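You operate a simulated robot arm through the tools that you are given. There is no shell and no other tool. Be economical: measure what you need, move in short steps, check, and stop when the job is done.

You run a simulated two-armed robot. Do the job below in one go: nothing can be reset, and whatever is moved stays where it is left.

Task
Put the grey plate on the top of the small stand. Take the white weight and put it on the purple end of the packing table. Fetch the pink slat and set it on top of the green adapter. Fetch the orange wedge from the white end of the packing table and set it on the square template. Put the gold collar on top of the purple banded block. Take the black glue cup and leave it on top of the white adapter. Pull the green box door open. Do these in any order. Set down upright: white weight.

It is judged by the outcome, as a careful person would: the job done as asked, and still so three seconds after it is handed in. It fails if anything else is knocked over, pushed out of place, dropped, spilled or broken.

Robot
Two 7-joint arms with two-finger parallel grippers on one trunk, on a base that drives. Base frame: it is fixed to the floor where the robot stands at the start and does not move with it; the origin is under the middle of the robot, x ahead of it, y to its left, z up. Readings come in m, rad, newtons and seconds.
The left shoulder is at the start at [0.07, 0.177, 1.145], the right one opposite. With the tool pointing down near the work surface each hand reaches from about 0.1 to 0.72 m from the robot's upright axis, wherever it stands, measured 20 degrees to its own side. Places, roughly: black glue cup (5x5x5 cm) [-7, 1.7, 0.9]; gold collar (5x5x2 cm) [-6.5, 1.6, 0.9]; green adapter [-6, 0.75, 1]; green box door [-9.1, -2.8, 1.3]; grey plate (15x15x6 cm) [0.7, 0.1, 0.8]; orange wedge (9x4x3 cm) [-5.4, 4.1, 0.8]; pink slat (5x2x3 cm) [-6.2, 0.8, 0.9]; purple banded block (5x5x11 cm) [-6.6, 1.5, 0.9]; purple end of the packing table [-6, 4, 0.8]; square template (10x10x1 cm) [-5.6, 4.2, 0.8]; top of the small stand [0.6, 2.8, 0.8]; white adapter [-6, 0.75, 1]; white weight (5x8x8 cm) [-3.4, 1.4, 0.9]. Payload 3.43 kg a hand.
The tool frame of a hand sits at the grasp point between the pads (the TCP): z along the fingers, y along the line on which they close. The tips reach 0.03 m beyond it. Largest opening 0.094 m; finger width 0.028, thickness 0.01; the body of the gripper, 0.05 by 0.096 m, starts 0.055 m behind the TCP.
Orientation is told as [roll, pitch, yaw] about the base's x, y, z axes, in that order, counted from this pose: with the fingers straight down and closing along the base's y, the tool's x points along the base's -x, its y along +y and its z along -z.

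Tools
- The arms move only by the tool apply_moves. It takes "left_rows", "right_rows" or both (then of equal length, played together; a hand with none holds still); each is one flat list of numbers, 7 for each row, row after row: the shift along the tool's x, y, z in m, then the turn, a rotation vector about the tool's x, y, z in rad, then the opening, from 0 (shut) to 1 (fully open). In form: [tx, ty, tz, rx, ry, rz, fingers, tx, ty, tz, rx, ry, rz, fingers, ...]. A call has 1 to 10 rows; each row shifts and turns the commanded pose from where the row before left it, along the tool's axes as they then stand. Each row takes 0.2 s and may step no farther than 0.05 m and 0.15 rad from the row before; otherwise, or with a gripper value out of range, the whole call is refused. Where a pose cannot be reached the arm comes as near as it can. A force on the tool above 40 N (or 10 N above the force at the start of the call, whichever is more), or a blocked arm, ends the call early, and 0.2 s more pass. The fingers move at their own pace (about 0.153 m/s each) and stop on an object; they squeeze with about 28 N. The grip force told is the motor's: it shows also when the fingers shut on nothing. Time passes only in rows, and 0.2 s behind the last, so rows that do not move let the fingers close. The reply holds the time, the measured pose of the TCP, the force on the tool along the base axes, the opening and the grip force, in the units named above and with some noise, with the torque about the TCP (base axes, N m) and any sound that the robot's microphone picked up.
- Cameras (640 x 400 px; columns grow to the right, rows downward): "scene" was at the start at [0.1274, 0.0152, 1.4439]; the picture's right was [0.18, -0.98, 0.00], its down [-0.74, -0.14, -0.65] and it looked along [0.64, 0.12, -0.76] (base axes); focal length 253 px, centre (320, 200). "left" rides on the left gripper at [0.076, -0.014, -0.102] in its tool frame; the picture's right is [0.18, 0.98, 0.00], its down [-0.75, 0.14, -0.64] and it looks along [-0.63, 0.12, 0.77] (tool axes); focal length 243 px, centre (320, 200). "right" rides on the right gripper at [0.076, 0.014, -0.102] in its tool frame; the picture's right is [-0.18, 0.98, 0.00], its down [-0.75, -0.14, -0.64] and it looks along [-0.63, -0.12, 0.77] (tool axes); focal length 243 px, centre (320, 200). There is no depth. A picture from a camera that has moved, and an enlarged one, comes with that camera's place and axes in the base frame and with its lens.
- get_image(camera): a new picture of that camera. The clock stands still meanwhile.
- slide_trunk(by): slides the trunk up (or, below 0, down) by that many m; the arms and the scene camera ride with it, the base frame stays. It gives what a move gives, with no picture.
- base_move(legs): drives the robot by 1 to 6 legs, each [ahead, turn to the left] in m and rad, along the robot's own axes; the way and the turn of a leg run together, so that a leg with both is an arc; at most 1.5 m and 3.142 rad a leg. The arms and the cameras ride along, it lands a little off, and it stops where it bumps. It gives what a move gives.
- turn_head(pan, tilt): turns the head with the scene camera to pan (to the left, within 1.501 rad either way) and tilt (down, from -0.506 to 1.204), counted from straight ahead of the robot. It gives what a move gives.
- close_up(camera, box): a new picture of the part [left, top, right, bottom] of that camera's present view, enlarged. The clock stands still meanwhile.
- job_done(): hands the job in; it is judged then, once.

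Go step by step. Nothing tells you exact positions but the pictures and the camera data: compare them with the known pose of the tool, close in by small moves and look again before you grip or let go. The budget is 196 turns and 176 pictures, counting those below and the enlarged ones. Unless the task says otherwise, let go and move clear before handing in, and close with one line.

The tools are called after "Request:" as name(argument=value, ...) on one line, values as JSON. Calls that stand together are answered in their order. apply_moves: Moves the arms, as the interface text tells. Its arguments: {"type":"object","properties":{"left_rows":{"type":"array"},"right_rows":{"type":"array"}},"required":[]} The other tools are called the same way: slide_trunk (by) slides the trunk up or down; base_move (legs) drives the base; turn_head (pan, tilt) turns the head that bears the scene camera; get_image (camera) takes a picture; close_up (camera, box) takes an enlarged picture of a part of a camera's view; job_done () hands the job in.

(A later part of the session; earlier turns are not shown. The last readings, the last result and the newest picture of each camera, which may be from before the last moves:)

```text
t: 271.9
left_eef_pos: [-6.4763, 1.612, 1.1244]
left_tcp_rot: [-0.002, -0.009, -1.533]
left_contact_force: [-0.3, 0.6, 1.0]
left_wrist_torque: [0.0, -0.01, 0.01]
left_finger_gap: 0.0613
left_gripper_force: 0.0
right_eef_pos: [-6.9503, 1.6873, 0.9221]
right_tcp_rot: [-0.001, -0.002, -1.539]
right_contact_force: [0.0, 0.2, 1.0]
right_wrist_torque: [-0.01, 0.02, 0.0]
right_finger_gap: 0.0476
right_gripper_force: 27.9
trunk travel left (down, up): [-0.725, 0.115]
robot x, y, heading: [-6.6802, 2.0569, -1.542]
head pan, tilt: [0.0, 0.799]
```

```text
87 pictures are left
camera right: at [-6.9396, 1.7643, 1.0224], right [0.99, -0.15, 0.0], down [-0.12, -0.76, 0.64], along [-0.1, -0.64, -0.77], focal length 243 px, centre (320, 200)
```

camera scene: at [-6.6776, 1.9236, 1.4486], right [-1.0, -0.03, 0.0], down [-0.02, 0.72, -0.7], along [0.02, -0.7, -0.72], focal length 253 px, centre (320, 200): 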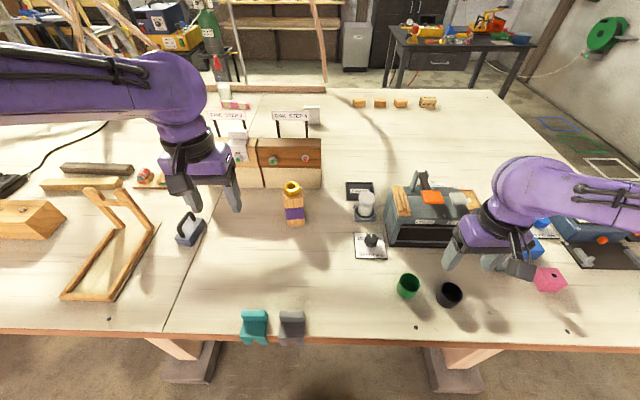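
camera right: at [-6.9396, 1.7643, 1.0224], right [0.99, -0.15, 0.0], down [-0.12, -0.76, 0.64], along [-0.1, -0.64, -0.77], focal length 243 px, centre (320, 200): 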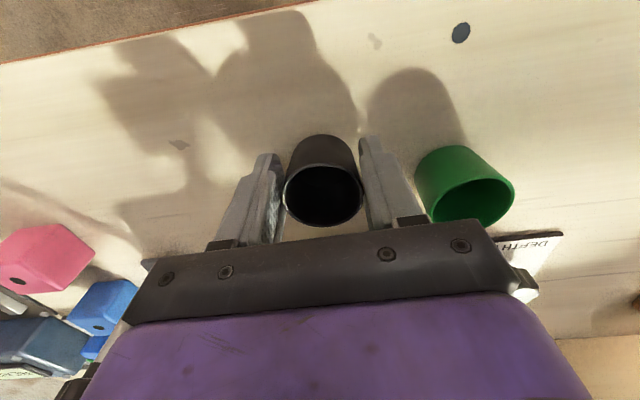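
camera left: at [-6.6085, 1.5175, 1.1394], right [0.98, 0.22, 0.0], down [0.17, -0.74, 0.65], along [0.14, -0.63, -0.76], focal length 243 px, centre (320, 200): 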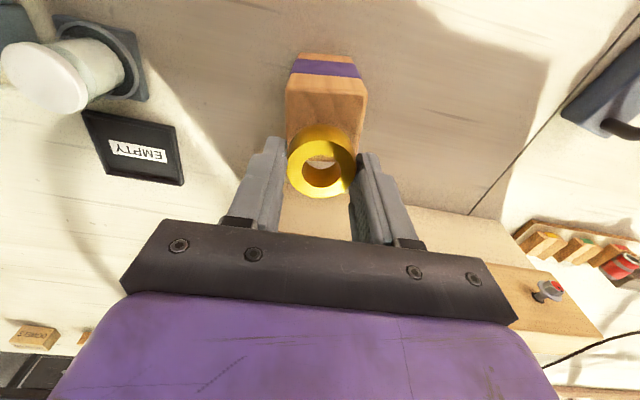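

Cup held firmly. Lift it, tuck the right hand in, back away, and look toward the west corridor for the way around.

Request:
apply_moves(right_rows=[0, 0, -0.03, 0, 0, 0, 0, 0, 0, -0.045, 0, 0, 0, 0, 0, 0, -0.045, 0, 0, 0, 0, 0, 0, -0.045, 0, 0, 0, 0, 0, 0.04, 0, 0, 0, 0, 0, 0, 0.04, 0, 0, 0, 0, 0, 0, 0.04, 0, 0, 0, 0, 0])

Request:
base_move(legs=[[-0.5, 0], [0, -1.6]])

Request:
turn_head(pan=0.4, tilt=0.35)

Request:
get_image(camera="scene")

```text
t: 273.5
left_eef_pos: [-6.4739, 1.6122, 1.1235]
left_tcp_rot: [-0.003, -0.008, -1.535]
left_contact_force: [0.7, -0.5, 0.1]
left_wrist_torque: [0.0, 0.04, 0.01]
left_finger_gap: 0.0612
left_gripper_force: 0.0
right_eef_pos: [-6.8285, 1.6903, 0.9612]
right_tcp_rot: [-0.001, -0.001, -1.537]
right_contact_force: [0.1, 0.3, 0.4]
right_wrist_torque: [-0.02, 0.05, -0.02]
right_finger_gap: 0.0474
right_gripper_force: 28.2
right hand out of reach, approached as far as the arm can: row 2, 3, 4
trunk travel left (down, up): [-0.725, 0.115]
robot x, y, heading: [-6.6766, 2.0535, -1.537]
head pan, tilt: [0.0, 0.799]
```

```text
t: 280.3
left_eef_pos: [-7.1442, 2.3579, 1.1242]
left_tcp_rot: [-0.001, -0.007, -3.126]
left_contact_force: [-0.2, -0.5, 1.0]
left_wrist_torque: [-0.01, -0.02, -0.01]
left_finger_gap: 0.0611
left_gripper_force: 0.1
right_eef_pos: [-7.0586, 2.7112, 0.9612]
right_tcp_rot: [0.0, 0.0, -3.13]
right_contact_force: [0.9, 0.7, 0.1]
right_wrist_torque: [0.01, 0.0, 0.01]
right_finger_gap: 0.0472
right_gripper_force: 27.7
trunk travel left (down, up): [-0.725, 0.115]
robot x, y, heading: [-6.6973, 2.5482, -3.132]
head pan, tilt: [0.0, 0.799]
```

```text
t: 281.2
left_eef_pos: [-7.1429, 2.3596, 1.1243]
left_tcp_rot: [-0.001, -0.007, -3.124]
left_contact_force: [-0.6, 0.0, -0.6]
left_wrist_torque: [-0.01, 0.02, 0.0]
left_finger_gap: 0.0612
left_gripper_force: 0.0
right_eef_pos: [-7.0585, 2.7104, 0.9601]
right_tcp_rot: [0.0, 0.002, -3.131]
right_contact_force: [0.9, -0.4, -0.2]
right_wrist_torque: [-0.02, 0.0, 0.0]
right_finger_gap: 0.0471
right_gripper_force: 28.3
trunk travel left (down, up): [-0.725, 0.115]
robot x, y, heading: [-6.6979, 2.5513, -3.133]
head pan, tilt: [0.4, 0.351]
```

```text
86 pictures are left
camera scene: at [-6.8323, 2.5159, 1.4882], right [-0.4, 0.92, 0.0], down [0.32, 0.14, -0.94], along [-0.86, -0.37, -0.34], focal length 253 px, centre (320, 200)
```

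scene: 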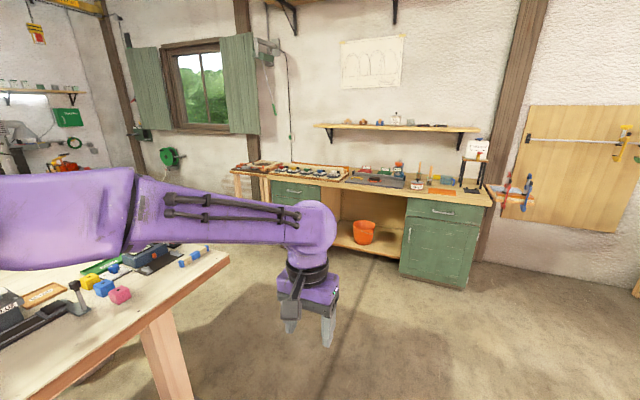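

The lift stalled short of what I asked, so I must check that the green cup wasn't disturbed.

Request:
turn_head(pan=1.35, tilt=0.6)

Request:
get_image(camera="scene")

Request:
get_image(camera="right")

```text
t: 282.4
left_eef_pos: [-7.1444, 2.3579, 1.1245]
left_tcp_rot: [-0.002, -0.007, -3.127]
left_contact_force: [0.3, -0.1, -0.3]
left_wrist_torque: [-0.01, 0.0, 0.01]
left_finger_gap: 0.0612
left_gripper_force: 0.0
right_eef_pos: [-7.059, 2.711, 0.962]
right_tcp_rot: [0.001, -0.001, -3.131]
right_contact_force: [-0.8, -0.1, -0.6]
right_wrist_torque: [-0.01, -0.04, -0.01]
right_finger_gap: 0.0474
right_gripper_force: 28.1
trunk travel left (down, up): [-0.725, 0.115]
robot x, y, heading: [-6.6968, 2.5517, -3.132]
head pan, tilt: [1.349, 0.6]
```

```text
85 pictures are left
camera scene: at [-6.7656, 2.4665, 1.4655], right [-0.98, 0.21, 0.0], down [0.12, 0.55, -0.83], along [-0.17, -0.81, -0.56], focal length 253 px, centre (320, 200)
```

scene: 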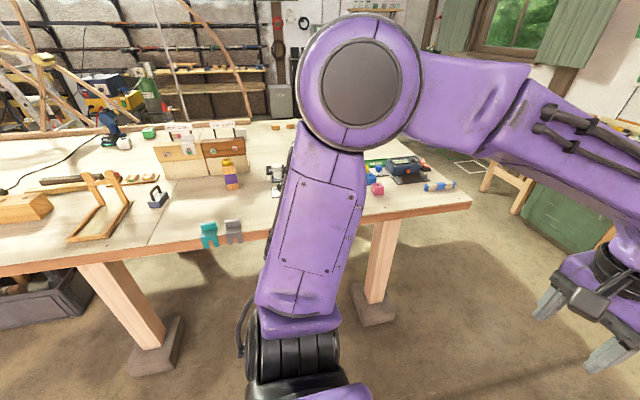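

```text
84 pictures are left
camera right: at [-6.9828, 2.6986, 1.0625], right [-0.17, -0.98, 0.0], down [-0.75, 0.13, 0.64], along [-0.63, 0.11, -0.77], focal length 243 px, centre (320, 200)
```

right: 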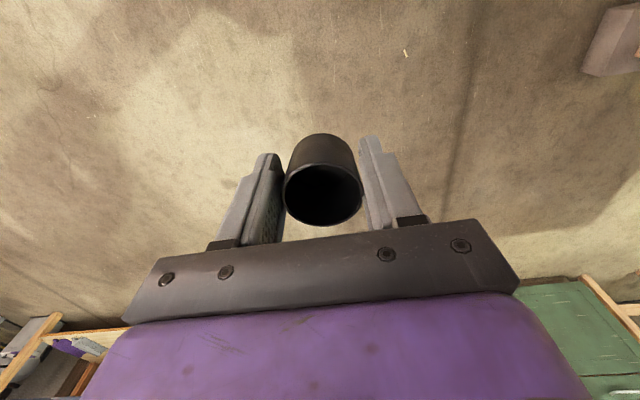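

Request:
base_move(legs=[[0, 1.2]])

Request:
turn_head(pan=0.1, tilt=0.6)

Request:
get_image(camera="scene")

```text
t: 285.9
left_eef_pos: [-6.6698, 2.0667, 1.1239]
left_tcp_rot: [-0.002, -0.008, -1.91]
left_contact_force: [-0.2, 0.6, -0.1]
left_wrist_torque: [-0.01, -0.02, 0.02]
left_finger_gap: 0.0611
left_gripper_force: 0.0
right_eef_pos: [-6.9713, 2.2681, 0.9617]
right_tcp_rot: [-0.001, -0.001, -1.913]
right_contact_force: [0.1, -0.2, 1.0]
right_wrist_torque: [0.02, 0.0, 0.01]
right_finger_gap: 0.0468
right_gripper_force: 27.7
trunk travel left (down, up): [-0.725, 0.115]
robot x, y, heading: [-6.6966, 2.5517, -1.915]
head pan, tilt: [1.349, 0.6]
```

```text
t: 287.3
left_eef_pos: [-6.6701, 2.067, 1.1244]
left_tcp_rot: [-0.003, -0.008, -1.91]
left_contact_force: [0.3, -0.6, 0.6]
left_wrist_torque: [0.01, 0.0, 0.01]
left_finger_gap: 0.061
left_gripper_force: 0.0
right_eef_pos: [-6.9706, 2.2693, 0.9607]
right_tcp_rot: [-0.002, -0.001, -1.914]
right_contact_force: [0.4, -0.4, -0.3]
right_wrist_torque: [-0.01, -0.02, 0.01]
right_finger_gap: 0.047
right_gripper_force: 28.0
trunk travel left (down, up): [-0.725, 0.115]
robot x, y, heading: [-6.6954, 2.5552, -1.914]
head pan, tilt: [0.099, 0.6]
```

```text
83 pictures are left
camera scene: at [-6.735, 2.4204, 1.4655], right [-0.97, 0.24, 0.0], down [0.14, 0.55, -0.82], along [-0.2, -0.8, -0.57], focal length 253 px, centre (320, 200)
```

scene: 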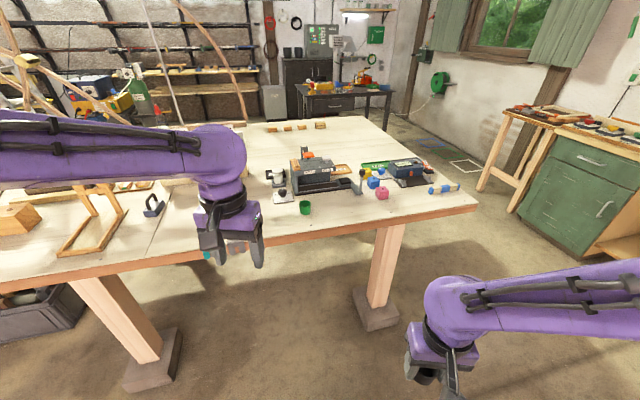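

Request:
close_up(camera="scene", box=[250, 150, 410, 250])

```text
4.00 times, centred on (330, 200) of scene
camera zoom: at [-6.735, 2.4204, 1.4655], right [-0.97, 0.24, 0.0], down [0.14, 0.55, -0.82], along [-0.2, -0.8, -0.57], focal length 1012 px, centre (280, 200)
```

zoom: 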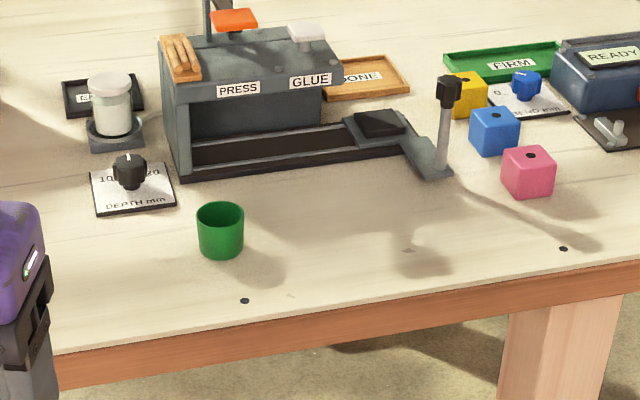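

The green cup stands undisturbed. I'll raise the right hand properly, then drive west and south around the table.

Request:
apply_moves(right_rows=[-0.02, 0, -0.03, 0, 0, 0, 0, -0.02, 0, -0.03, 0, 0, 0, 0, 0, 0, -0.03, 0, 0, 0, 0], left_rows=[0.03, 0, 0, 0, 0, 0, 0.65, 0.03, 0, 0, 0, 0, 0, 0.65, 0, 0, 0, 0, 0, 0, 0.65])

Request:
base_move(legs=[[0, -1.227], [0.8, 0], [0.735, 0], [0, 1.571], [1.0, 0]])

Request:
turn_head(pan=0.35, tilt=0.45)

Request:
get_image(camera="scene")

```text
t: 288.1
left_eef_pos: [-6.654, 2.1267, 1.122]
left_tcp_rot: [0.003, -0.007, -1.91]
left_contact_force: [-0.6, -0.1, 0.0]
left_wrist_torque: [-0.03, 0.01, 0.03]
left_finger_gap: 0.0612
left_gripper_force: 0.1
right_eef_pos: [-6.9866, 2.2327, 1.0501]
right_tcp_rot: [0.004, 0.0, -1.916]
right_contact_force: [0.7, 0.1, -0.6]
right_wrist_torque: [0.01, -0.02, 0.0]
right_finger_gap: 0.0469
right_gripper_force: 28.0
trunk travel left (down, up): [-0.725, 0.115]
robot x, y, heading: [-6.6986, 2.5502, -1.908]
head pan, tilt: [0.099, 0.6]
```

```text
t: 307.6
left_eef_pos: [-8.1139, 1.2126, 1.1223]
left_tcp_rot: [-0.003, -0.006, -1.597]
left_contact_force: [-1.1, 1.1, 0.0]
left_wrist_torque: [-0.02, 0.03, 0.02]
left_finger_gap: 0.061
left_gripper_force: 0.0
right_eef_pos: [-8.4638, 1.2132, 1.0507]
right_tcp_rot: [-0.001, -0.001, -1.602]
right_contact_force: [-0.1, 0.1, -0.1]
right_wrist_torque: [-0.03, 0.0, 0.03]
right_finger_gap: 0.0461
right_gripper_force: 27.9
trunk travel left (down, up): [-0.725, 0.115]
robot x, y, heading: [-8.2921, 1.6056, -1.602]
head pan, tilt: [0.099, 0.6]
```

```text
t: 308.4
left_eef_pos: [-8.114, 1.2123, 1.1219]
left_tcp_rot: [0.0, -0.006, -1.597]
left_contact_force: [-0.2, 0.2, -0.1]
left_wrist_torque: [0.02, -0.02, -0.01]
left_finger_gap: 0.0612
left_gripper_force: 0.0
right_eef_pos: [-8.464, 1.2129, 1.0507]
right_tcp_rot: [0.001, -0.001, -1.603]
right_contact_force: [0.3, 0.4, -0.6]
right_wrist_torque: [0.03, -0.02, 0.01]
right_finger_gap: 0.046
right_gripper_force: 28.2
trunk travel left (down, up): [-0.725, 0.115]
robot x, y, heading: [-8.2902, 1.6069, -1.603]
head pan, tilt: [0.351, 0.45]
```

```text
81 pictures are left
camera scene: at [-8.2621, 1.4697, 1.479], right [-0.95, -0.31, 0.0], down [-0.14, 0.41, -0.9], along [0.28, -0.86, -0.44], focal length 253 px, centre (320, 200)
```

scene: 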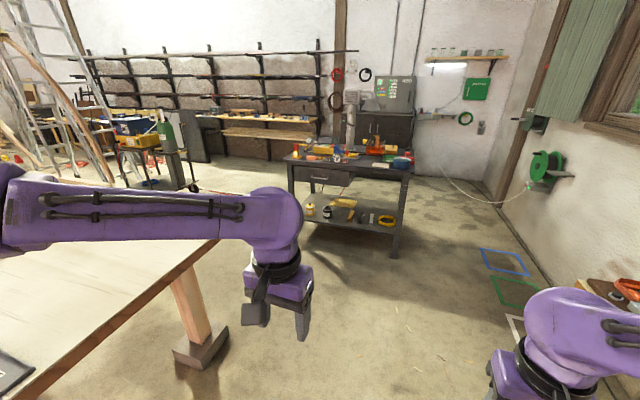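

The corridor is clear. The cup's gap reading drifts slightly, so I'll check the grip.

Request:
get_image(camera="right")

```text
80 pictures are left
camera right: at [-8.4478, 1.2901, 1.1525], right [0.98, -0.21, 0.0], down [-0.16, -0.75, 0.64], along [-0.14, -0.63, -0.77], focal length 243 px, centre (320, 200)
```

right: 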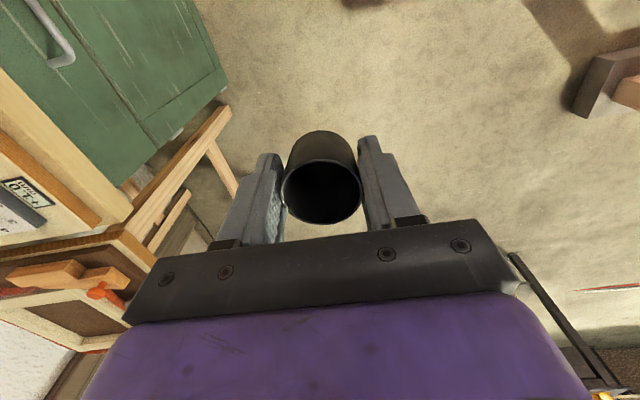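

Cup looks stable. Continuing south and then east along the table's far side.

Request:
base_move(legs=[[0, 0.03], [1.0, 0], [0.5, 0], [0, 1.571]])

Request:
turn_head(pan=0.2, tilt=0.4)

Request:
get_image(camera="scene")

```text
t: 320.4
left_eef_pos: [-7.9183, 0.2739, 1.1227]
left_tcp_rot: [-0.002, -0.006, 0.01]
left_contact_force: [-0.4, 0.2, -0.3]
left_wrist_torque: [0.01, 0.02, -0.01]
left_finger_gap: 0.061
left_gripper_force: 0.1
right_eef_pos: [-7.9056, -0.0749, 1.0509]
right_tcp_rot: [0.0, -0.001, 0.007]
right_contact_force: [-0.2, -0.3, 0.5]
right_wrist_torque: [-0.01, -0.01, -0.01]
right_finger_gap: 0.0456
right_gripper_force: 27.9
trunk travel left (down, up): [-0.725, 0.115]
robot x, y, heading: [-8.3031, 0.0856, 0.004]
head pan, tilt: [0.351, 0.45]
```

```text
t: 321.1
left_eef_pos: [-7.917, 0.2749, 1.1232]
left_tcp_rot: [-0.002, -0.007, 0.012]
left_contact_force: [-0.3, -0.6, -0.2]
left_wrist_torque: [0.01, 0.02, 0.01]
left_finger_gap: 0.0612
left_gripper_force: 0.0
right_eef_pos: [-7.9048, -0.0736, 1.0515]
right_tcp_rot: [0.002, -0.002, 0.009]
right_contact_force: [0.9, 0.7, 0.1]
right_wrist_torque: [0.01, 0.0, -0.01]
right_finger_gap: 0.0456
right_gripper_force: 28.5
trunk travel left (down, up): [-0.725, 0.115]
robot x, y, heading: [-8.3053, 0.0861, -0.002]
head pan, tilt: [0.201, 0.4]
```

```text
79 pictures are left
camera scene: at [-8.1625, 0.1044, 1.4837], right [0.2, -0.98, 0.0], down [-0.38, -0.08, -0.92], along [0.9, 0.19, -0.39], focal length 253 px, centre (320, 200)
```

scene: 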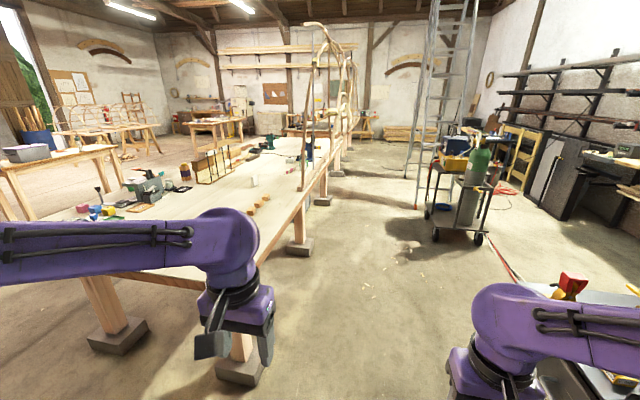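

The south side is open; an upright rib stands at the table edge near x ≈ −6.6. I'll advance, edging a bit toward the table, then look closely.

Request:
base_move(legs=[[0, 0.05], [1.3, 0]])

Request:
turn_head(pan=0.55, tilt=0.4)

Request:
get_image(camera="scene")

```text
t: 328.0
left_eef_pos: [-6.6396, 0.3497, 1.122]
left_tcp_rot: [-0.003, -0.007, 0.049]
left_contact_force: [-0.8, -0.1, 0.2]
left_wrist_torque: [-0.01, 0.0, -0.01]
left_finger_gap: 0.061
left_gripper_force: 0.0
right_eef_pos: [-6.614, 0.001, 1.0513]
right_tcp_rot: [0.0, -0.001, 0.044]
right_contact_force: [-1.0, 0.3, -0.1]
right_wrist_torque: [0.03, -0.01, 0.0]
right_finger_gap: 0.0454
right_gripper_force: 27.9
trunk travel left (down, up): [-0.725, 0.115]
robot x, y, heading: [-7.019, 0.1446, 0.039]
head pan, tilt: [0.201, 0.4]
```

```text
t: 328.9
left_eef_pos: [-6.6386, 0.3511, 1.1227]
left_tcp_rot: [-0.003, -0.007, 0.047]
left_contact_force: [0.5, 0.2, -0.3]
left_wrist_torque: [0.01, 0.0, -0.03]
left_finger_gap: 0.0613
left_gripper_force: 0.1
right_eef_pos: [-6.6131, 0.0009, 1.0512]
right_tcp_rot: [0.0, 0.0, 0.044]
right_contact_force: [0.6, 0.3, 0.1]
right_wrist_torque: [-0.01, 0.02, 0.01]
right_finger_gap: 0.0452
right_gripper_force: 27.8
trunk travel left (down, up): [-0.725, 0.115]
robot x, y, heading: [-7.0181, 0.1453, 0.045]
head pan, tilt: [0.55, 0.4]
```

```text
78 pictures are left
camera scene: at [-6.8906, 0.2, 1.4837], right [0.56, -0.83, 0.0], down [-0.32, -0.22, -0.92], along [0.77, 0.51, -0.39], focal length 253 px, centre (320, 200)
```

scene: 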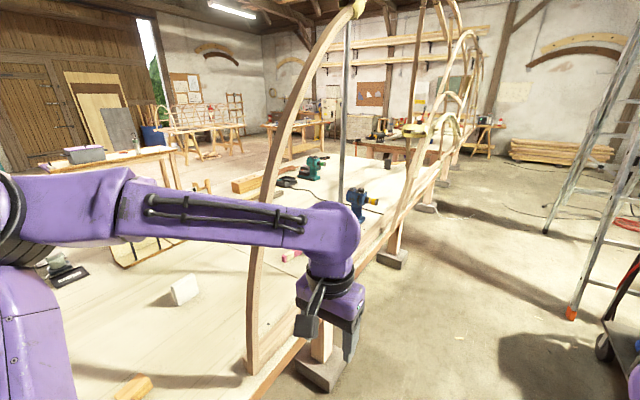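

An arch rib stands at about [-6.65, 0.55], and my left elbow overhangs the table just short of it. I'll back off, swing south-east away from the table, then face north.

Request:
base_move(legs=[[-0.25, 0], [0, -0.8], [0.7, 0], [0, 2.33]])

Request:
turn_head(pan=-0.3, tilt=0.4)

Request:
get_image(camera="scene")

```text
t: 341.8
left_eef_pos: [-6.9389, 0.0378, 1.1226]
left_tcp_rot: [-0.003, -0.006, 1.572]
left_contact_force: [0.6, -0.4, -0.1]
left_wrist_torque: [0.0, -0.02, -0.02]
left_finger_gap: 0.0611
left_gripper_force: 0.1
right_eef_pos: [-6.5899, 0.048, 1.0513]
right_tcp_rot: [-0.002, -0.002, 1.571]
right_contact_force: [0.3, 0.2, -0.1]
right_wrist_torque: [0.03, 0.01, -0.02]
right_finger_gap: 0.0451
right_gripper_force: 28.3
trunk travel left (down, up): [-0.725, 0.115]
robot x, y, heading: [-6.754, -0.3514, 1.568]
head pan, tilt: [0.55, 0.4]
```

```text
t: 342.9
left_eef_pos: [-6.9401, 0.0386, 1.1215]
left_tcp_rot: [-0.003, -0.007, 1.571]
left_contact_force: [0.0, -0.3, 0.0]
left_wrist_torque: [-0.01, -0.02, -0.01]
left_finger_gap: 0.0609
left_gripper_force: 0.0
right_eef_pos: [-6.5899, 0.0476, 1.0515]
right_tcp_rot: [0.0, -0.002, 1.57]
right_contact_force: [0.8, 0.0, -0.1]
right_wrist_torque: [0.01, -0.01, -0.03]
right_finger_gap: 0.0451
right_gripper_force: 27.6
trunk travel left (down, up): [-0.725, 0.115]
robot x, y, heading: [-6.7511, -0.3493, 1.566]
head pan, tilt: [-0.3, 0.4]
```

```text
77 pictures are left
camera scene: at [-6.7232, -0.2107, 1.4837], right [0.95, -0.3, 0.0], down [-0.12, -0.37, -0.92], along [0.28, 0.88, -0.39], focal length 253 px, centre (320, 200)
```

scene: 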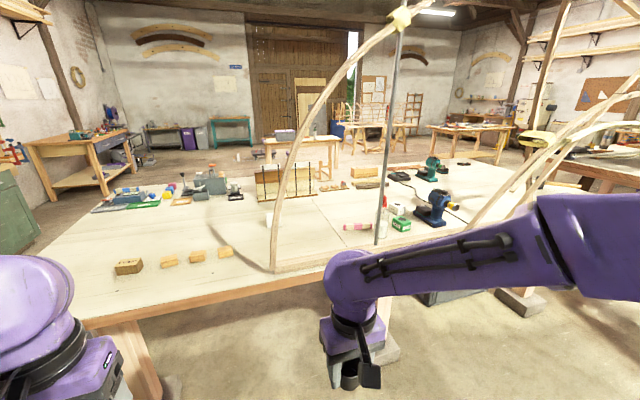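

Request:
close_up(camera="scene", box=[260, 150, 460, 275])

```text
3.20 times, centred on (360, 212) of scene
camera zoom: at [-6.7232, -0.2107, 1.4837], right [0.95, -0.3, 0.0], down [-0.12, -0.37, -0.92], along [0.28, 0.88, -0.39], focal length 809 px, centre (192, 160)
```

zoom: 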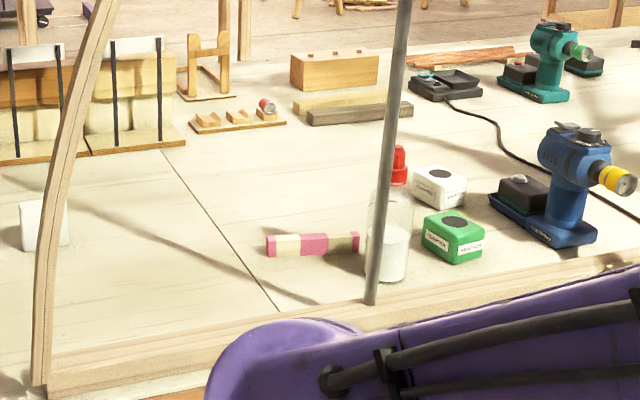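

I can now see it all: green cube ≈[-6.04, 0.68], white cube ≈[-5.95, 0.85], pink/wood striped slat ≈[-6.23, 0.76], a bottle, and a thin pole at [-6.23, 0.58]. I'll fold the left arm back and reposition to x ≈ −6.15 by reversing.

Request:
apply_moves(left_rows=[0.03, 0.025, 0, 0, 0, 0, 0.65, 0.03, 0.025, 0, 0, 0, 0, 0.65, 0.03, 0.025, 0, 0, 0, 0, 0.65, 0.03, 0.025, 0, 0, 0, 0, 0.65, 0.03, 0.025, 0, 0, 0, 0, 0.65, 0.03, 0.025, 0, 0, 0, 0, 0.65])

Request:
base_move(legs=[[0, 1.575], [-0.6, 0], [0, -1.571], [0.25, 0]])

Request:
turn_head(pan=0.0, tilt=0.5)

Request:
get_image(camera="scene")

```text
t: 344.3
left_eef_pos: [-7.0902, -0.1243, 1.1368]
left_tcp_rot: [-0.01, -0.034, 1.572]
left_contact_force: [-0.1, 0.8, -3.3]
left_wrist_torque: [-0.16, -0.01, 0.01]
left_finger_gap: 0.0612
left_gripper_force: 0.0
left hand out of reach, approached as far as the arm can: row 5, 6
right_eef_pos: [-6.5906, 0.046, 1.0528]
right_tcp_rot: [0.0, -0.003, 1.569]
right_contact_force: [-0.1, -0.7, -0.3]
right_wrist_torque: [0.06, -0.03, 0.0]
right_finger_gap: 0.0454
right_gripper_force: 28.3
trunk travel left (down, up): [-0.725, 0.115]
robot x, y, heading: [-6.7519, -0.3512, 1.569]
head pan, tilt: [-0.3, 0.4]
```

```text
t: 356.7
left_eef_pos: [-6.5003, 0.117, 1.1345]
left_tcp_rot: [-0.001, -0.009, 1.595]
left_contact_force: [1.1, -0.3, 0.1]
left_wrist_torque: [-0.04, 0.0, 0.01]
left_finger_gap: 0.0614
left_gripper_force: 0.1
right_eef_pos: [-6.0042, 0.2971, 1.0516]
right_tcp_rot: [0.0, -0.002, 1.591]
right_contact_force: [-0.3, -0.1, 0.9]
right_wrist_torque: [-0.01, 0.0, 0.0]
right_finger_gap: 0.045
right_gripper_force: 28.0
trunk travel left (down, up): [-0.725, 0.115]
robot x, y, heading: [-6.1594, -0.0989, 1.59]
head pan, tilt: [-0.3, 0.4]
```

```text
t: 357.5
left_eef_pos: [-6.5006, 0.1172, 1.1334]
left_tcp_rot: [-0.002, -0.007, 1.594]
left_contact_force: [0.2, -0.2, 0.1]
left_wrist_torque: [-0.01, -0.02, 0.01]
left_finger_gap: 0.0611
left_gripper_force: 0.0
right_eef_pos: [-6.0049, 0.2977, 1.0511]
right_tcp_rot: [0.0, -0.004, 1.59]
right_contact_force: [0.5, -0.7, -0.1]
right_wrist_torque: [0.02, -0.03, 0.03]
right_finger_gap: 0.0449
right_gripper_force: 28.3
trunk travel left (down, up): [-0.725, 0.115]
robot x, y, heading: [-6.1582, -0.1056, 1.593]
head pan, tilt: [0.0, 0.499]
```

```text
75 pictures are left
camera scene: at [-6.1597, 0.0387, 1.4746], right [1.0, 0.02, 0.0], down [0.01, -0.48, -0.88], along [-0.01, 0.88, -0.48], focal length 253 px, centre (320, 200)
```

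scene: 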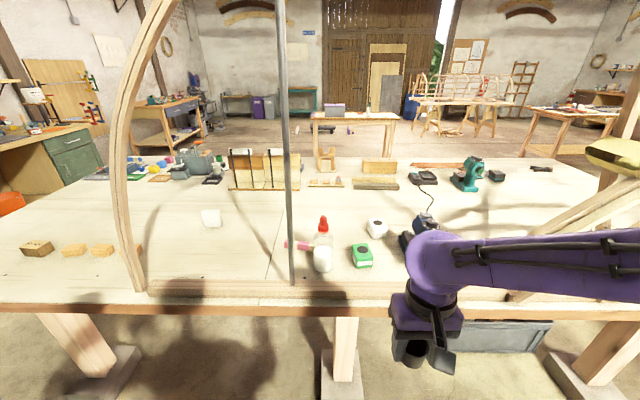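

Request:
close_up(camera="scene", box=[270, 200, 430, 300])

```text
4.00 times, centred on (350, 250) of scene
camera zoom: at [-6.1597, 0.0387, 1.4746], right [1.0, 0.02, 0.0], down [0.01, -0.48, -0.88], along [-0.01, 0.88, -0.48], focal length 1012 px, centre (200, 0)
```

zoom: 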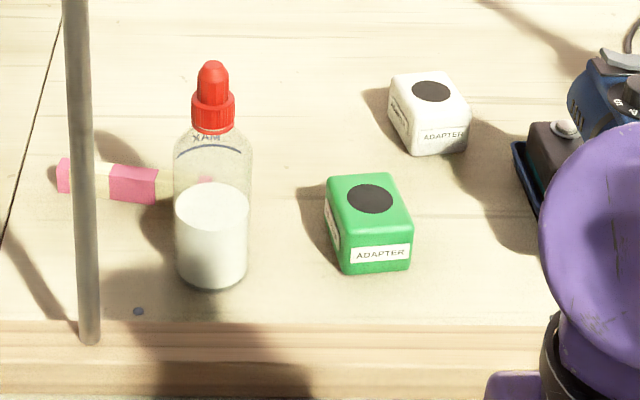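

Targets: green top centre ≈[-6.03, 0.68], white top centre ≈[-5.95, 0.835]. I'll lift and shift the right hand slightly, and edge forward.

Request:
apply_moves(right_rows=[0, -0.03, -0.03, 0, 0, 0, 0, 0, -0.025, -0.03, 0, 0, 0, 0, 0, 0, -0.02, 0, 0, 0, 0])

Request:
base_move(legs=[[0.27, 0]])

Request:
turn_head(pan=-0.1, tilt=0.75)

Request:
get_image(camera="scene")

Request:
get_image(camera="right")

```text
t: 358.3
left_eef_pos: [-6.5027, 0.1177, 1.1333]
left_tcp_rot: [-0.002, -0.006, 1.593]
left_contact_force: [-1.3, -0.1, -0.3]
left_wrist_torque: [0.01, -0.05, -0.01]
left_finger_gap: 0.061
left_gripper_force: 0.0
right_eef_pos: [-5.9495, 0.2965, 1.1309]
right_tcp_rot: [0.0, -0.001, 1.59]
right_contact_force: [-0.1, 1.6, -0.2]
right_wrist_torque: [0.01, -0.05, 0.04]
right_finger_gap: 0.0448
right_gripper_force: 29.0
trunk travel left (down, up): [-0.725, 0.115]
robot x, y, heading: [-6.1579, -0.1055, 1.591]
head pan, tilt: [0.0, 0.499]
```

```text
t: 360.2
left_eef_pos: [-6.5067, 0.3824, 1.1341]
left_tcp_rot: [-0.002, -0.009, 1.598]
left_contact_force: [-0.2, 0.1, -0.5]
left_wrist_torque: [0.02, -0.01, 0.03]
left_finger_gap: 0.0611
left_gripper_force: 0.0
right_eef_pos: [-5.9568, 0.5637, 1.1316]
right_tcp_rot: [0.0, -0.002, 1.595]
right_contact_force: [0.1, 1.0, -0.1]
right_wrist_torque: [0.0, 0.03, 0.0]
right_finger_gap: 0.0447
right_gripper_force: 27.7
trunk travel left (down, up): [-0.725, 0.115]
robot x, y, heading: [-6.1619, 0.1628, 1.591]
head pan, tilt: [0.0, 0.499]
```

```text
t: 361.0
left_eef_pos: [-6.5057, 0.383, 1.1333]
left_tcp_rot: [-0.002, -0.006, 1.599]
left_contact_force: [1.3, 0.1, 0.1]
left_wrist_torque: [0.0, 0.0, -0.02]
left_finger_gap: 0.0609
left_gripper_force: 0.0
right_eef_pos: [-5.9565, 0.5656, 1.131]
right_tcp_rot: [0.001, -0.001, 1.596]
right_contact_force: [0.7, -0.4, -0.9]
right_wrist_torque: [-0.01, -0.01, -0.01]
right_finger_gap: 0.0449
right_gripper_force: 27.7
trunk travel left (down, up): [-0.725, 0.115]
robot x, y, heading: [-6.1635, 0.1627, 1.594]
head pan, tilt: [-0.099, 0.75]
```

```text
73 pictures are left
camera scene: at [-6.1574, 0.2979, 1.4526], right [1.0, -0.08, 0.0], down [-0.05, -0.68, -0.73], along [0.06, 0.73, -0.68], focal length 253 px, centre (320, 200)
```

scene: 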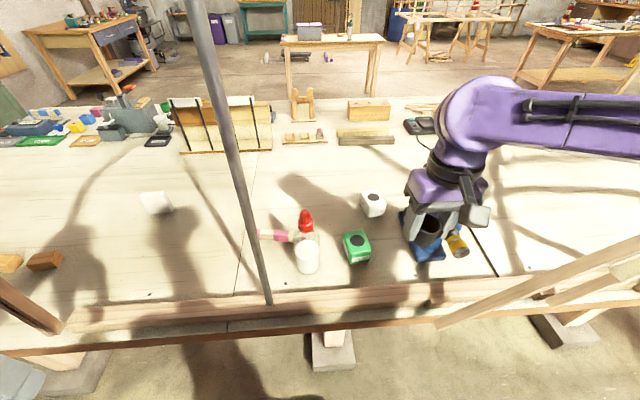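

```text
72 pictures are left
camera right: at [-5.9693, 0.489, 1.2327], right [-0.99, 0.16, 0.0], down [0.12, 0.76, 0.64], along [0.1, 0.63, -0.77], focal length 243 px, centre (320, 200)
```

right: 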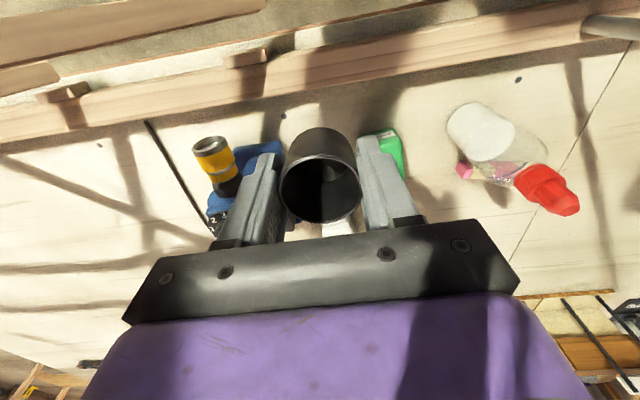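

The cup is near; the blue drill stands close to the white cube, so I'll check clearances.

Request:
close_up(camera="scene", box=[330, 140, 490, 270])

Request:
close_up(camera="right", box=[180, 100, 460, 260])

```text
3.08 times, centred on (410, 205) of scene
camera zoom: at [-6.1574, 0.2979, 1.4526], right [1.0, -0.08, 0.0], down [-0.05, -0.68, -0.73], along [0.06, 0.73, -0.68], focal length 778 px, centre (43, 185)
```

zoom: 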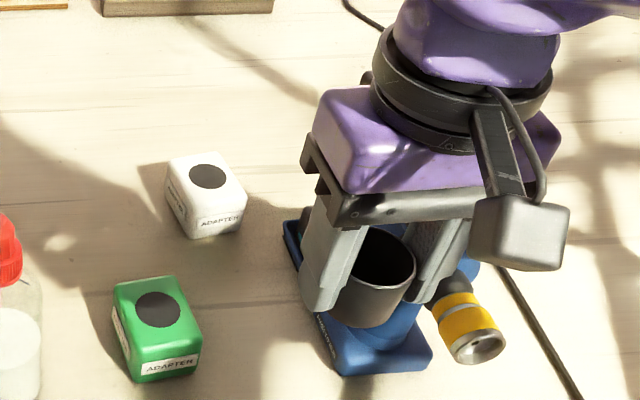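

```text
2.29 times, centred on (320, 180) of right
camera zoom: at [-5.9693, 0.489, 1.2327], right [-0.99, 0.16, 0.0], down [0.12, 0.76, 0.64], along [0.1, 0.63, -0.77], focal length 555 px, centre (320, 246)
```

zoom: 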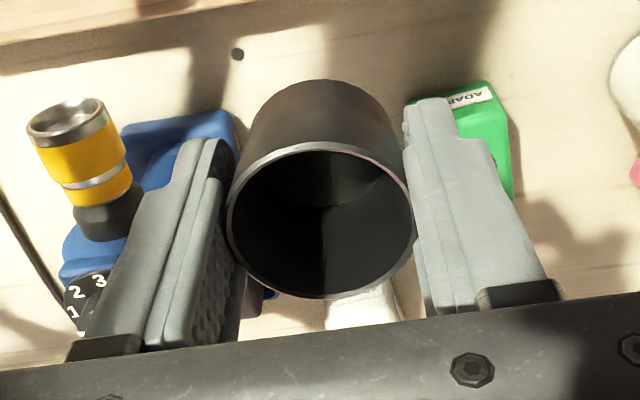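

Clearances are fine at the present alignment. I'll edge 5 cm ahead for reach, then extend the right hand over the white cube at height.

Request:
base_move(legs=[[0.05, 0]])

Request:
apply_moves(right_rows=[-0.04, 0, 0, 0, 0, 0, 0, -0.04, 0, 0, 0, 0, 0, 0, -0.04, 0, 0, 0, 0, 0, 0, -0.04, 0, 0, 0, 0, 0, 0, -0.04, 0, 0, 0, 0, 0, 0, -0.04, 0, 0, 0, 0, 0, 0, 0, 0, 0, 0, 0, 0, 0])

Request:
get_image(camera="right")

Request:
get_image(camera="scene")

```text
t: 361.9
left_eef_pos: [-6.508, 0.43, 1.1358]
left_tcp_rot: [0.0, -0.011, 1.603]
left_contact_force: [-0.1, 0.3, 0.5]
left_wrist_torque: [0.04, -0.01, 0.03]
left_finger_gap: 0.0613
left_gripper_force: 0.0
right_eef_pos: [-5.9583, 0.611, 1.1336]
right_tcp_rot: [-0.001, -0.005, 1.597]
right_contact_force: [0.2, -0.2, 0.6]
right_wrist_torque: [0.03, 0.01, -0.03]
right_finger_gap: 0.0451
right_gripper_force: 28.2
trunk travel left (down, up): [-0.725, 0.115]
robot x, y, heading: [-6.1656, 0.2117, 1.591]
head pan, tilt: [-0.099, 0.75]
```

```text
t: 363.5
left_eef_pos: [-6.5068, 0.4308, 1.1342]
left_tcp_rot: [-0.002, -0.009, 1.601]
left_contact_force: [-0.3, -0.9, -0.3]
left_wrist_torque: [0.04, 0.01, -0.02]
left_finger_gap: 0.0613
left_gripper_force: 0.1
right_eef_pos: [-5.9647, 0.8512, 1.1328]
right_tcp_rot: [0.0, -0.002, 1.597]
right_contact_force: [-0.6, -0.4, 0.3]
right_wrist_torque: [0.01, 0.02, 0.02]
right_finger_gap: 0.045
right_gripper_force: 28.1
trunk travel left (down, up): [-0.725, 0.115]
robot x, y, heading: [-6.1621, 0.2142, 1.594]
head pan, tilt: [-0.099, 0.75]
```

```text
69 pictures are left
camera right: at [-5.9788, 0.7758, 1.2345], right [-0.99, 0.16, 0.0], down [0.12, 0.76, 0.64], along [0.1, 0.64, -0.77], focal length 243 px, centre (320, 200)
```

right: 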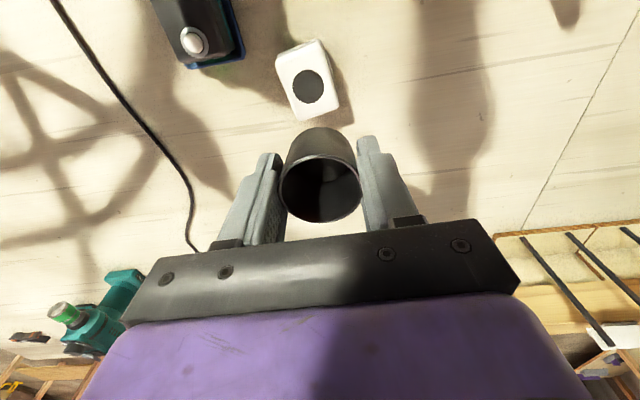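

```text
68 pictures are left
camera scene: at [-6.1586, 0.3455, 1.4528], right [1.0, -0.08, 0.0], down [-0.05, -0.68, -0.73], along [0.06, 0.73, -0.68], focal length 253 px, centre (320, 200)
```

scene: 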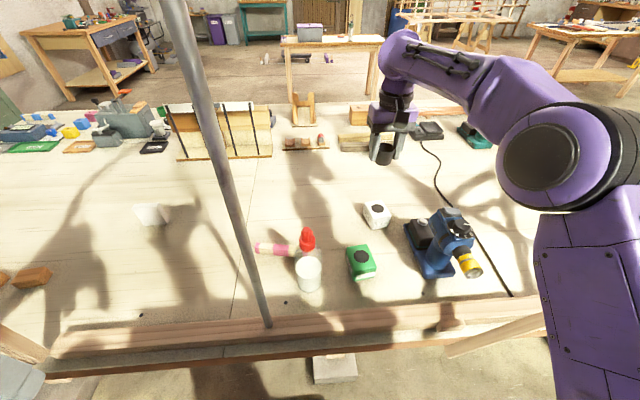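

The disc on the white cube is at [-5.953, 0.85]. Trim and lower most of the way.

Request:
apply_moves(right_rows=[-0.006, -0.011, 0, 0, 0, 0, 0, 0, 0, 0.04, 0, 0, 0, 0, 0, 0, 0.04, 0, 0, 0, 0, 0, 0, 0.03, 0, 0, 0, 0, 0, 0, 0, 0, 0, 0, 0])

Request:
get_image(camera="right")

Request:
close_up(camera="scene", box=[330, 140, 490, 270])

```text
t: 364.7
left_eef_pos: [-6.5086, 0.4325, 1.1338]
left_tcp_rot: [-0.003, -0.01, 1.601]
left_contact_force: [0.7, -0.6, -0.1]
left_wrist_torque: [-0.03, -0.03, 0.0]
left_finger_gap: 0.0608
left_gripper_force: 0.1
right_eef_pos: [-5.9537, 0.8601, 1.0207]
right_tcp_rot: [0.0, -0.001, 1.596]
right_contact_force: [0.1, -0.1, 0.2]
right_wrist_torque: [0.0, 0.0, 0.02]
right_finger_gap: 0.0451
right_gripper_force: 28.5
trunk travel left (down, up): [-0.725, 0.115]
robot x, y, heading: [-6.1678, 0.2117, 1.594]
head pan, tilt: [-0.099, 0.75]
```

```text
67 pictures are left
camera right: at [-5.9669, 0.7847, 1.1212], right [-0.99, 0.16, 0.0], down [0.12, 0.76, 0.64], along [0.1, 0.64, -0.77], focal length 243 px, centre (320, 200)
```

right: 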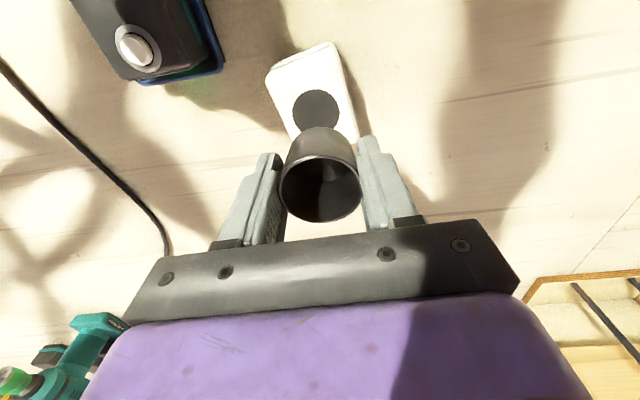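

```text
3.08 times, centred on (410, 205) of scene
camera zoom: at [-6.159, 0.3467, 1.4527], right [1.0, -0.08, 0.0], down [-0.05, -0.68, -0.73], along [0.06, 0.73, -0.68], focal length 778 px, centre (43, 185)
```

zoom: 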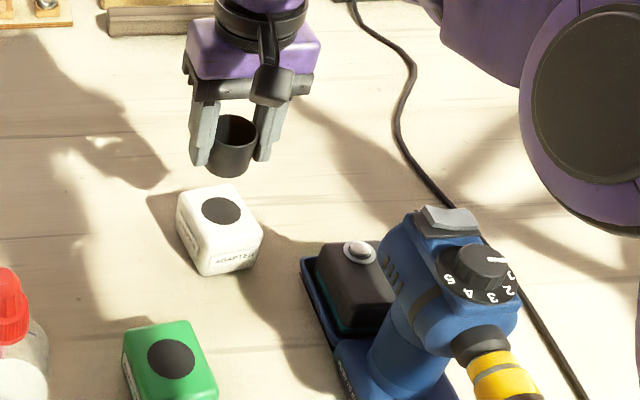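

Request:
apply_moves(right_rows=[0.005, 0, 0.015, 0, 0, 0, 0, 0, 0, 0.01, 0, 0, 0, 0, 0, 0, 0.006, 0, 0, 0, 0, 0, 0, 0, 0, 0, 0, 0])

Request:
get_image(camera="right")

Request:
close_up(camera="scene", box=[340, 150, 420, 230])

```text
t: 365.7
left_eef_pos: [-6.5075, 0.4316, 1.1331]
left_tcp_rot: [0.0, -0.006, 1.601]
left_contact_force: [0.6, 0.6, 0.2]
left_wrist_torque: [-0.05, -0.03, 0.01]
left_finger_gap: 0.0611
left_gripper_force: 0.1
right_eef_pos: [-5.9524, 0.8554, 0.9907]
right_tcp_rot: [0.0, -0.004, 1.596]
right_contact_force: [-0.7, 0.4, -0.4]
right_wrist_torque: [0.03, 0.0, 0.01]
right_finger_gap: 0.0449
right_gripper_force: 28.3
trunk travel left (down, up): [-0.725, 0.115]
robot x, y, heading: [-6.1651, 0.215, 1.592]
head pan, tilt: [-0.099, 0.75]
```

```text
65 pictures are left
camera right: at [-5.966, 0.7798, 1.0926], right [-0.99, 0.16, 0.0], down [0.12, 0.76, 0.64], along [0.1, 0.64, -0.77], focal length 243 px, centre (320, 200)
```

right: 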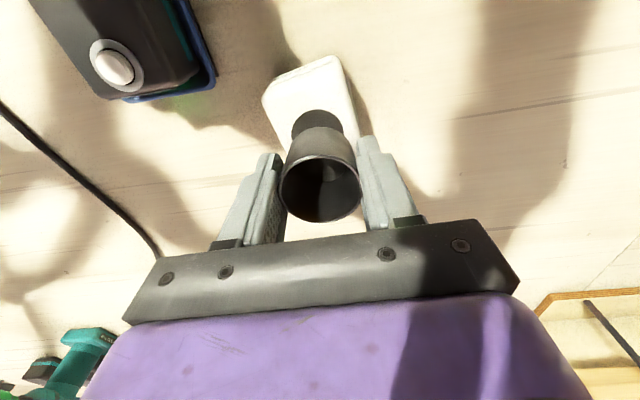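

```text
5.00 times, centred on (380, 190) of scene
camera zoom: at [-6.1587, 0.3471, 1.4526], right [1.0, -0.08, 0.0], down [-0.05, -0.68, -0.73], along [0.06, 0.73, -0.68], focal length 1265 px, centre (20, 250)
```

zoom: 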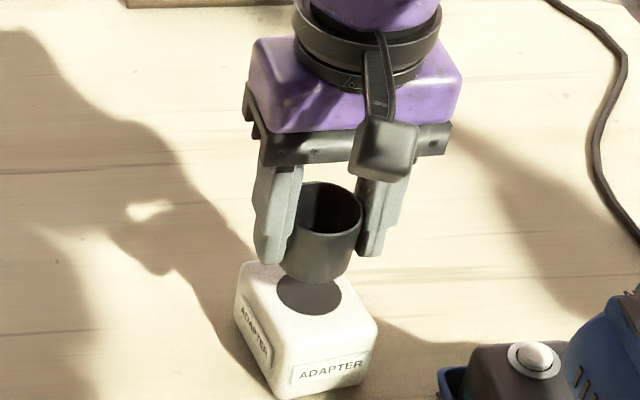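

About 2 cm remain. Lowering gently.

Request:
apply_moves(right_rows=[0.003, 0, 0.008, 0, 0, 0, 0, 0, 0, 0.006, 0, 0, 0, 0, 0, 0, 0.004, 0, 0, 0, 0, 0, 0, 0, 0, 0, 0, 0])

Request:
close_up(camera="scene", box=[340, 150, 420, 230])

```text
t: 366.7
left_eef_pos: [-6.5078, 0.4325, 1.1344]
left_tcp_rot: [-0.003, -0.006, 1.6]
left_contact_force: [-0.3, 0.2, 0.6]
left_wrist_torque: [0.01, 0.02, -0.02]
left_finger_gap: 0.0612
left_gripper_force: 0.0
right_eef_pos: [-5.952, 0.8519, 0.9719]
right_tcp_rot: [-0.001, -0.002, 1.598]
right_contact_force: [0.5, 0.1, -0.1]
right_wrist_torque: [-0.05, 0.01, 0.03]
right_finger_gap: 0.0447
right_gripper_force: 27.8
trunk travel left (down, up): [-0.725, 0.115]
robot x, y, heading: [-6.1665, 0.2116, 1.595]
head pan, tilt: [-0.099, 0.75]
```

```text
5.00 times, centred on (380, 190) of scene
camera zoom: at [-6.1587, 0.3472, 1.4526], right [1.0, -0.08, 0.0], down [-0.05, -0.68, -0.73], along [0.06, 0.73, -0.68], focal length 1265 px, centre (20, 250)
```

zoom: 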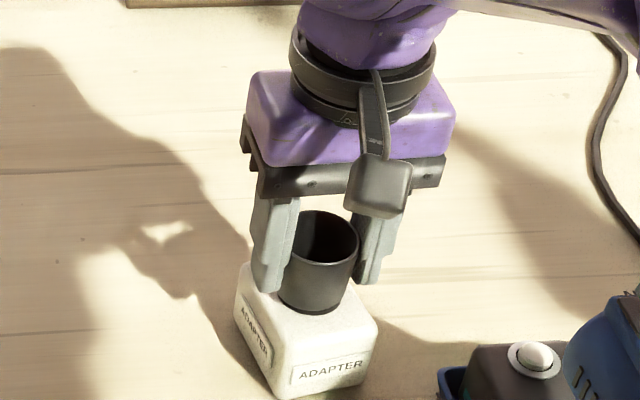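

Request:
apply_moves(right_rows=[0, 0, 0.003, 0, 0, 0, 0, 0, 0, 0.003, 0, 0, 0, 0, 0, 0, 0, 0, 0, 0, 0])

```text
t: 367.5
left_eef_pos: [-6.5071, 0.4322, 1.1328]
left_tcp_rot: [-0.002, -0.008, 1.601]
left_contact_force: [-0.1, 0.1, -1.5]
left_wrist_torque: [-0.01, 0.01, 0.0]
left_finger_gap: 0.0612
left_gripper_force: 0.1
right_eef_pos: [-5.9539, 0.8515, 0.9696]
right_tcp_rot: [0.0, -0.005, 1.597]
right_contact_force: [0.8, 1.9, 8.7]
right_wrist_torque: [-0.03, -0.04, 0.0]
right_finger_gap: 0.0448
right_gripper_force: 27.7
trunk travel left (down, up): [-0.725, 0.115]
robot x, y, heading: [-6.1688, 0.2119, 1.592]
head pan, tilt: [-0.099, 0.75]
```

Contact. Releasing and rising straight up.

Request:
apply_moves(right_rows=[0, 0, -0.001, 0, 0, 0, 0, 0, 0, 0, 0, 0, 0, 0.52, 0, 0, 0, 0, 0, 0, 0.6, 0, 0, 0, 0, 0, 0, 0.65, 0, 0, -0.02, 0, 0, 0, 0.65, 0, 0, -0.04, 0, 0, 0, 0.65, 0, 0, -0.045, 0, 0, 0, 0.65, 0, 0, -0.045, 0, 0, 0, 0.65])

Request:
get_image(camera="right")

Request:
close_up(camera="scene", box=[240, 180, 420, 290])

```text
t: 369.3
left_eef_pos: [-6.5082, 0.4325, 1.1334]
left_tcp_rot: [-0.002, -0.009, 1.601]
left_contact_force: [0.0, -0.2, 0.3]
left_wrist_torque: [0.04, 0.01, 0.02]
left_finger_gap: 0.0612
left_gripper_force: 0.1
right_eef_pos: [-5.9532, 0.8493, 1.1198]
right_tcp_rot: [-0.002, 0.0, 1.596]
right_contact_force: [-0.4, 0.1, 0.8]
right_wrist_torque: [-0.01, 0.01, -0.02]
right_finger_gap: 0.0609
right_gripper_force: 0.1
trunk travel left (down, up): [-0.725, 0.115]
robot x, y, heading: [-6.1667, 0.2136, 1.592]
head pan, tilt: [-0.099, 0.75]
```

```text
62 pictures are left
camera right: at [-5.9663, 0.7739, 1.2214], right [-0.99, 0.16, 0.0], down [0.12, 0.76, 0.64], along [0.1, 0.64, -0.77], focal length 243 px, centre (320, 200)
```

right: 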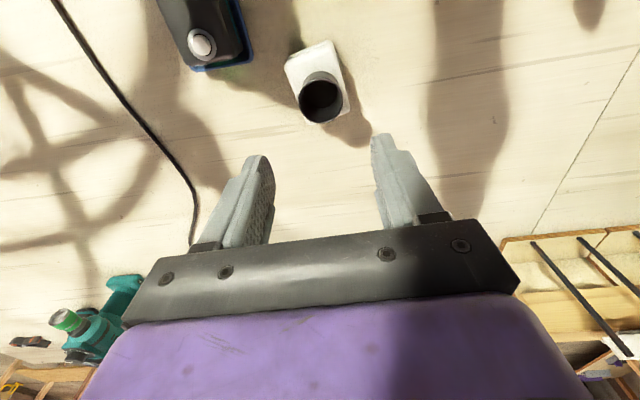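

```text
3.56 times, centred on (330, 235) of scene
camera zoom: at [-6.1589, 0.3463, 1.4527], right [1.0, -0.08, 0.0], down [-0.05, -0.68, -0.73], along [0.06, 0.73, -0.68], focal length 899 px, centre (284, 76)
```

zoom: 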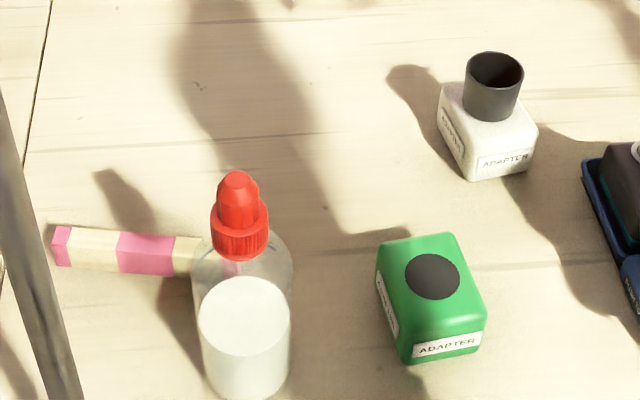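

The cup stands on the white adapter. Now the right hand goes above the striped bar to look at the pink slat from above.

Request:
apply_moves(right_rows=[0.012, 0.044, -0.008, 0, 0, 0, 0.65, 0.012, 0.044, -0.008, 0, 0, 0, 0.65, 0.012, 0.044, -0.008, 0, 0, 0, 0.65, 0.012, 0.044, -0.008, 0, 0, 0, 0.65, 0.012, 0.044, -0.008, 0, 0, 0, 0.65, 0.012, 0.044, 0, 0, 0, 0, 0.65, 0, 0, 0, 0, 0, 0, 0.65])

Request:
get_image(camera="right")

Request:
get_image(camera="scene")

```text
t: 370.9
left_eef_pos: [-6.5064, 0.4331, 1.1341]
left_tcp_rot: [-0.002, -0.006, 1.599]
left_contact_force: [-0.4, -0.1, -0.7]
left_wrist_torque: [-0.03, 0.03, 0.0]
left_finger_gap: 0.061
left_gripper_force: 0.0
right_eef_pos: [-6.2016, 0.779, 1.1694]
right_tcp_rot: [0.034, -0.002, 1.569]
right_contact_force: [0.2, 0.2, 0.4]
right_wrist_torque: [0.02, -0.01, 0.02]
right_finger_gap: 0.0611
right_gripper_force: 0.0
trunk travel left (down, up): [-0.725, 0.115]
robot x, y, heading: [-6.1634, 0.2163, 1.597]
head pan, tilt: [-0.099, 0.75]
```

```text
60 pictures are left
camera right: at [-6.2122, 0.7044, 1.2713], right [-0.98, 0.18, 0.03], down [0.16, 0.75, 0.64], along [0.09, 0.63, -0.77], focal length 243 px, centre (320, 200)
```

right: 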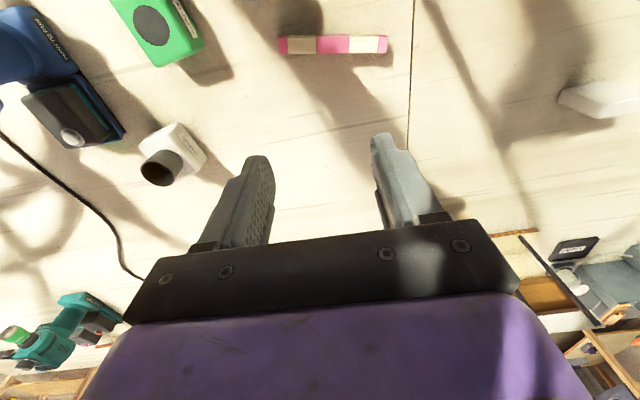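

```text
59 pictures are left
camera scene: at [-6.158, 0.3474, 1.4526], right [1.0, -0.08, 0.0], down [-0.05, -0.68, -0.73], along [0.06, 0.73, -0.68], focal length 253 px, centre (320, 200)
```

scene: 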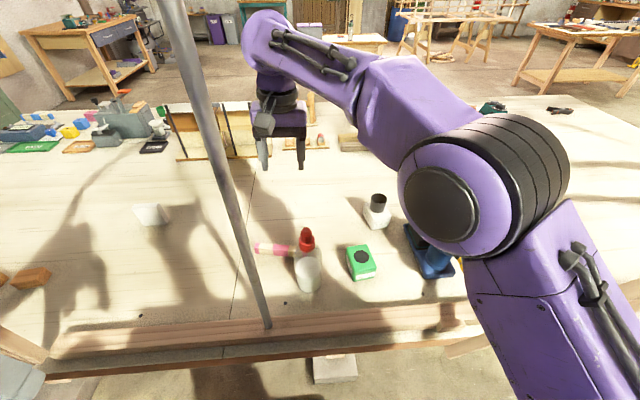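

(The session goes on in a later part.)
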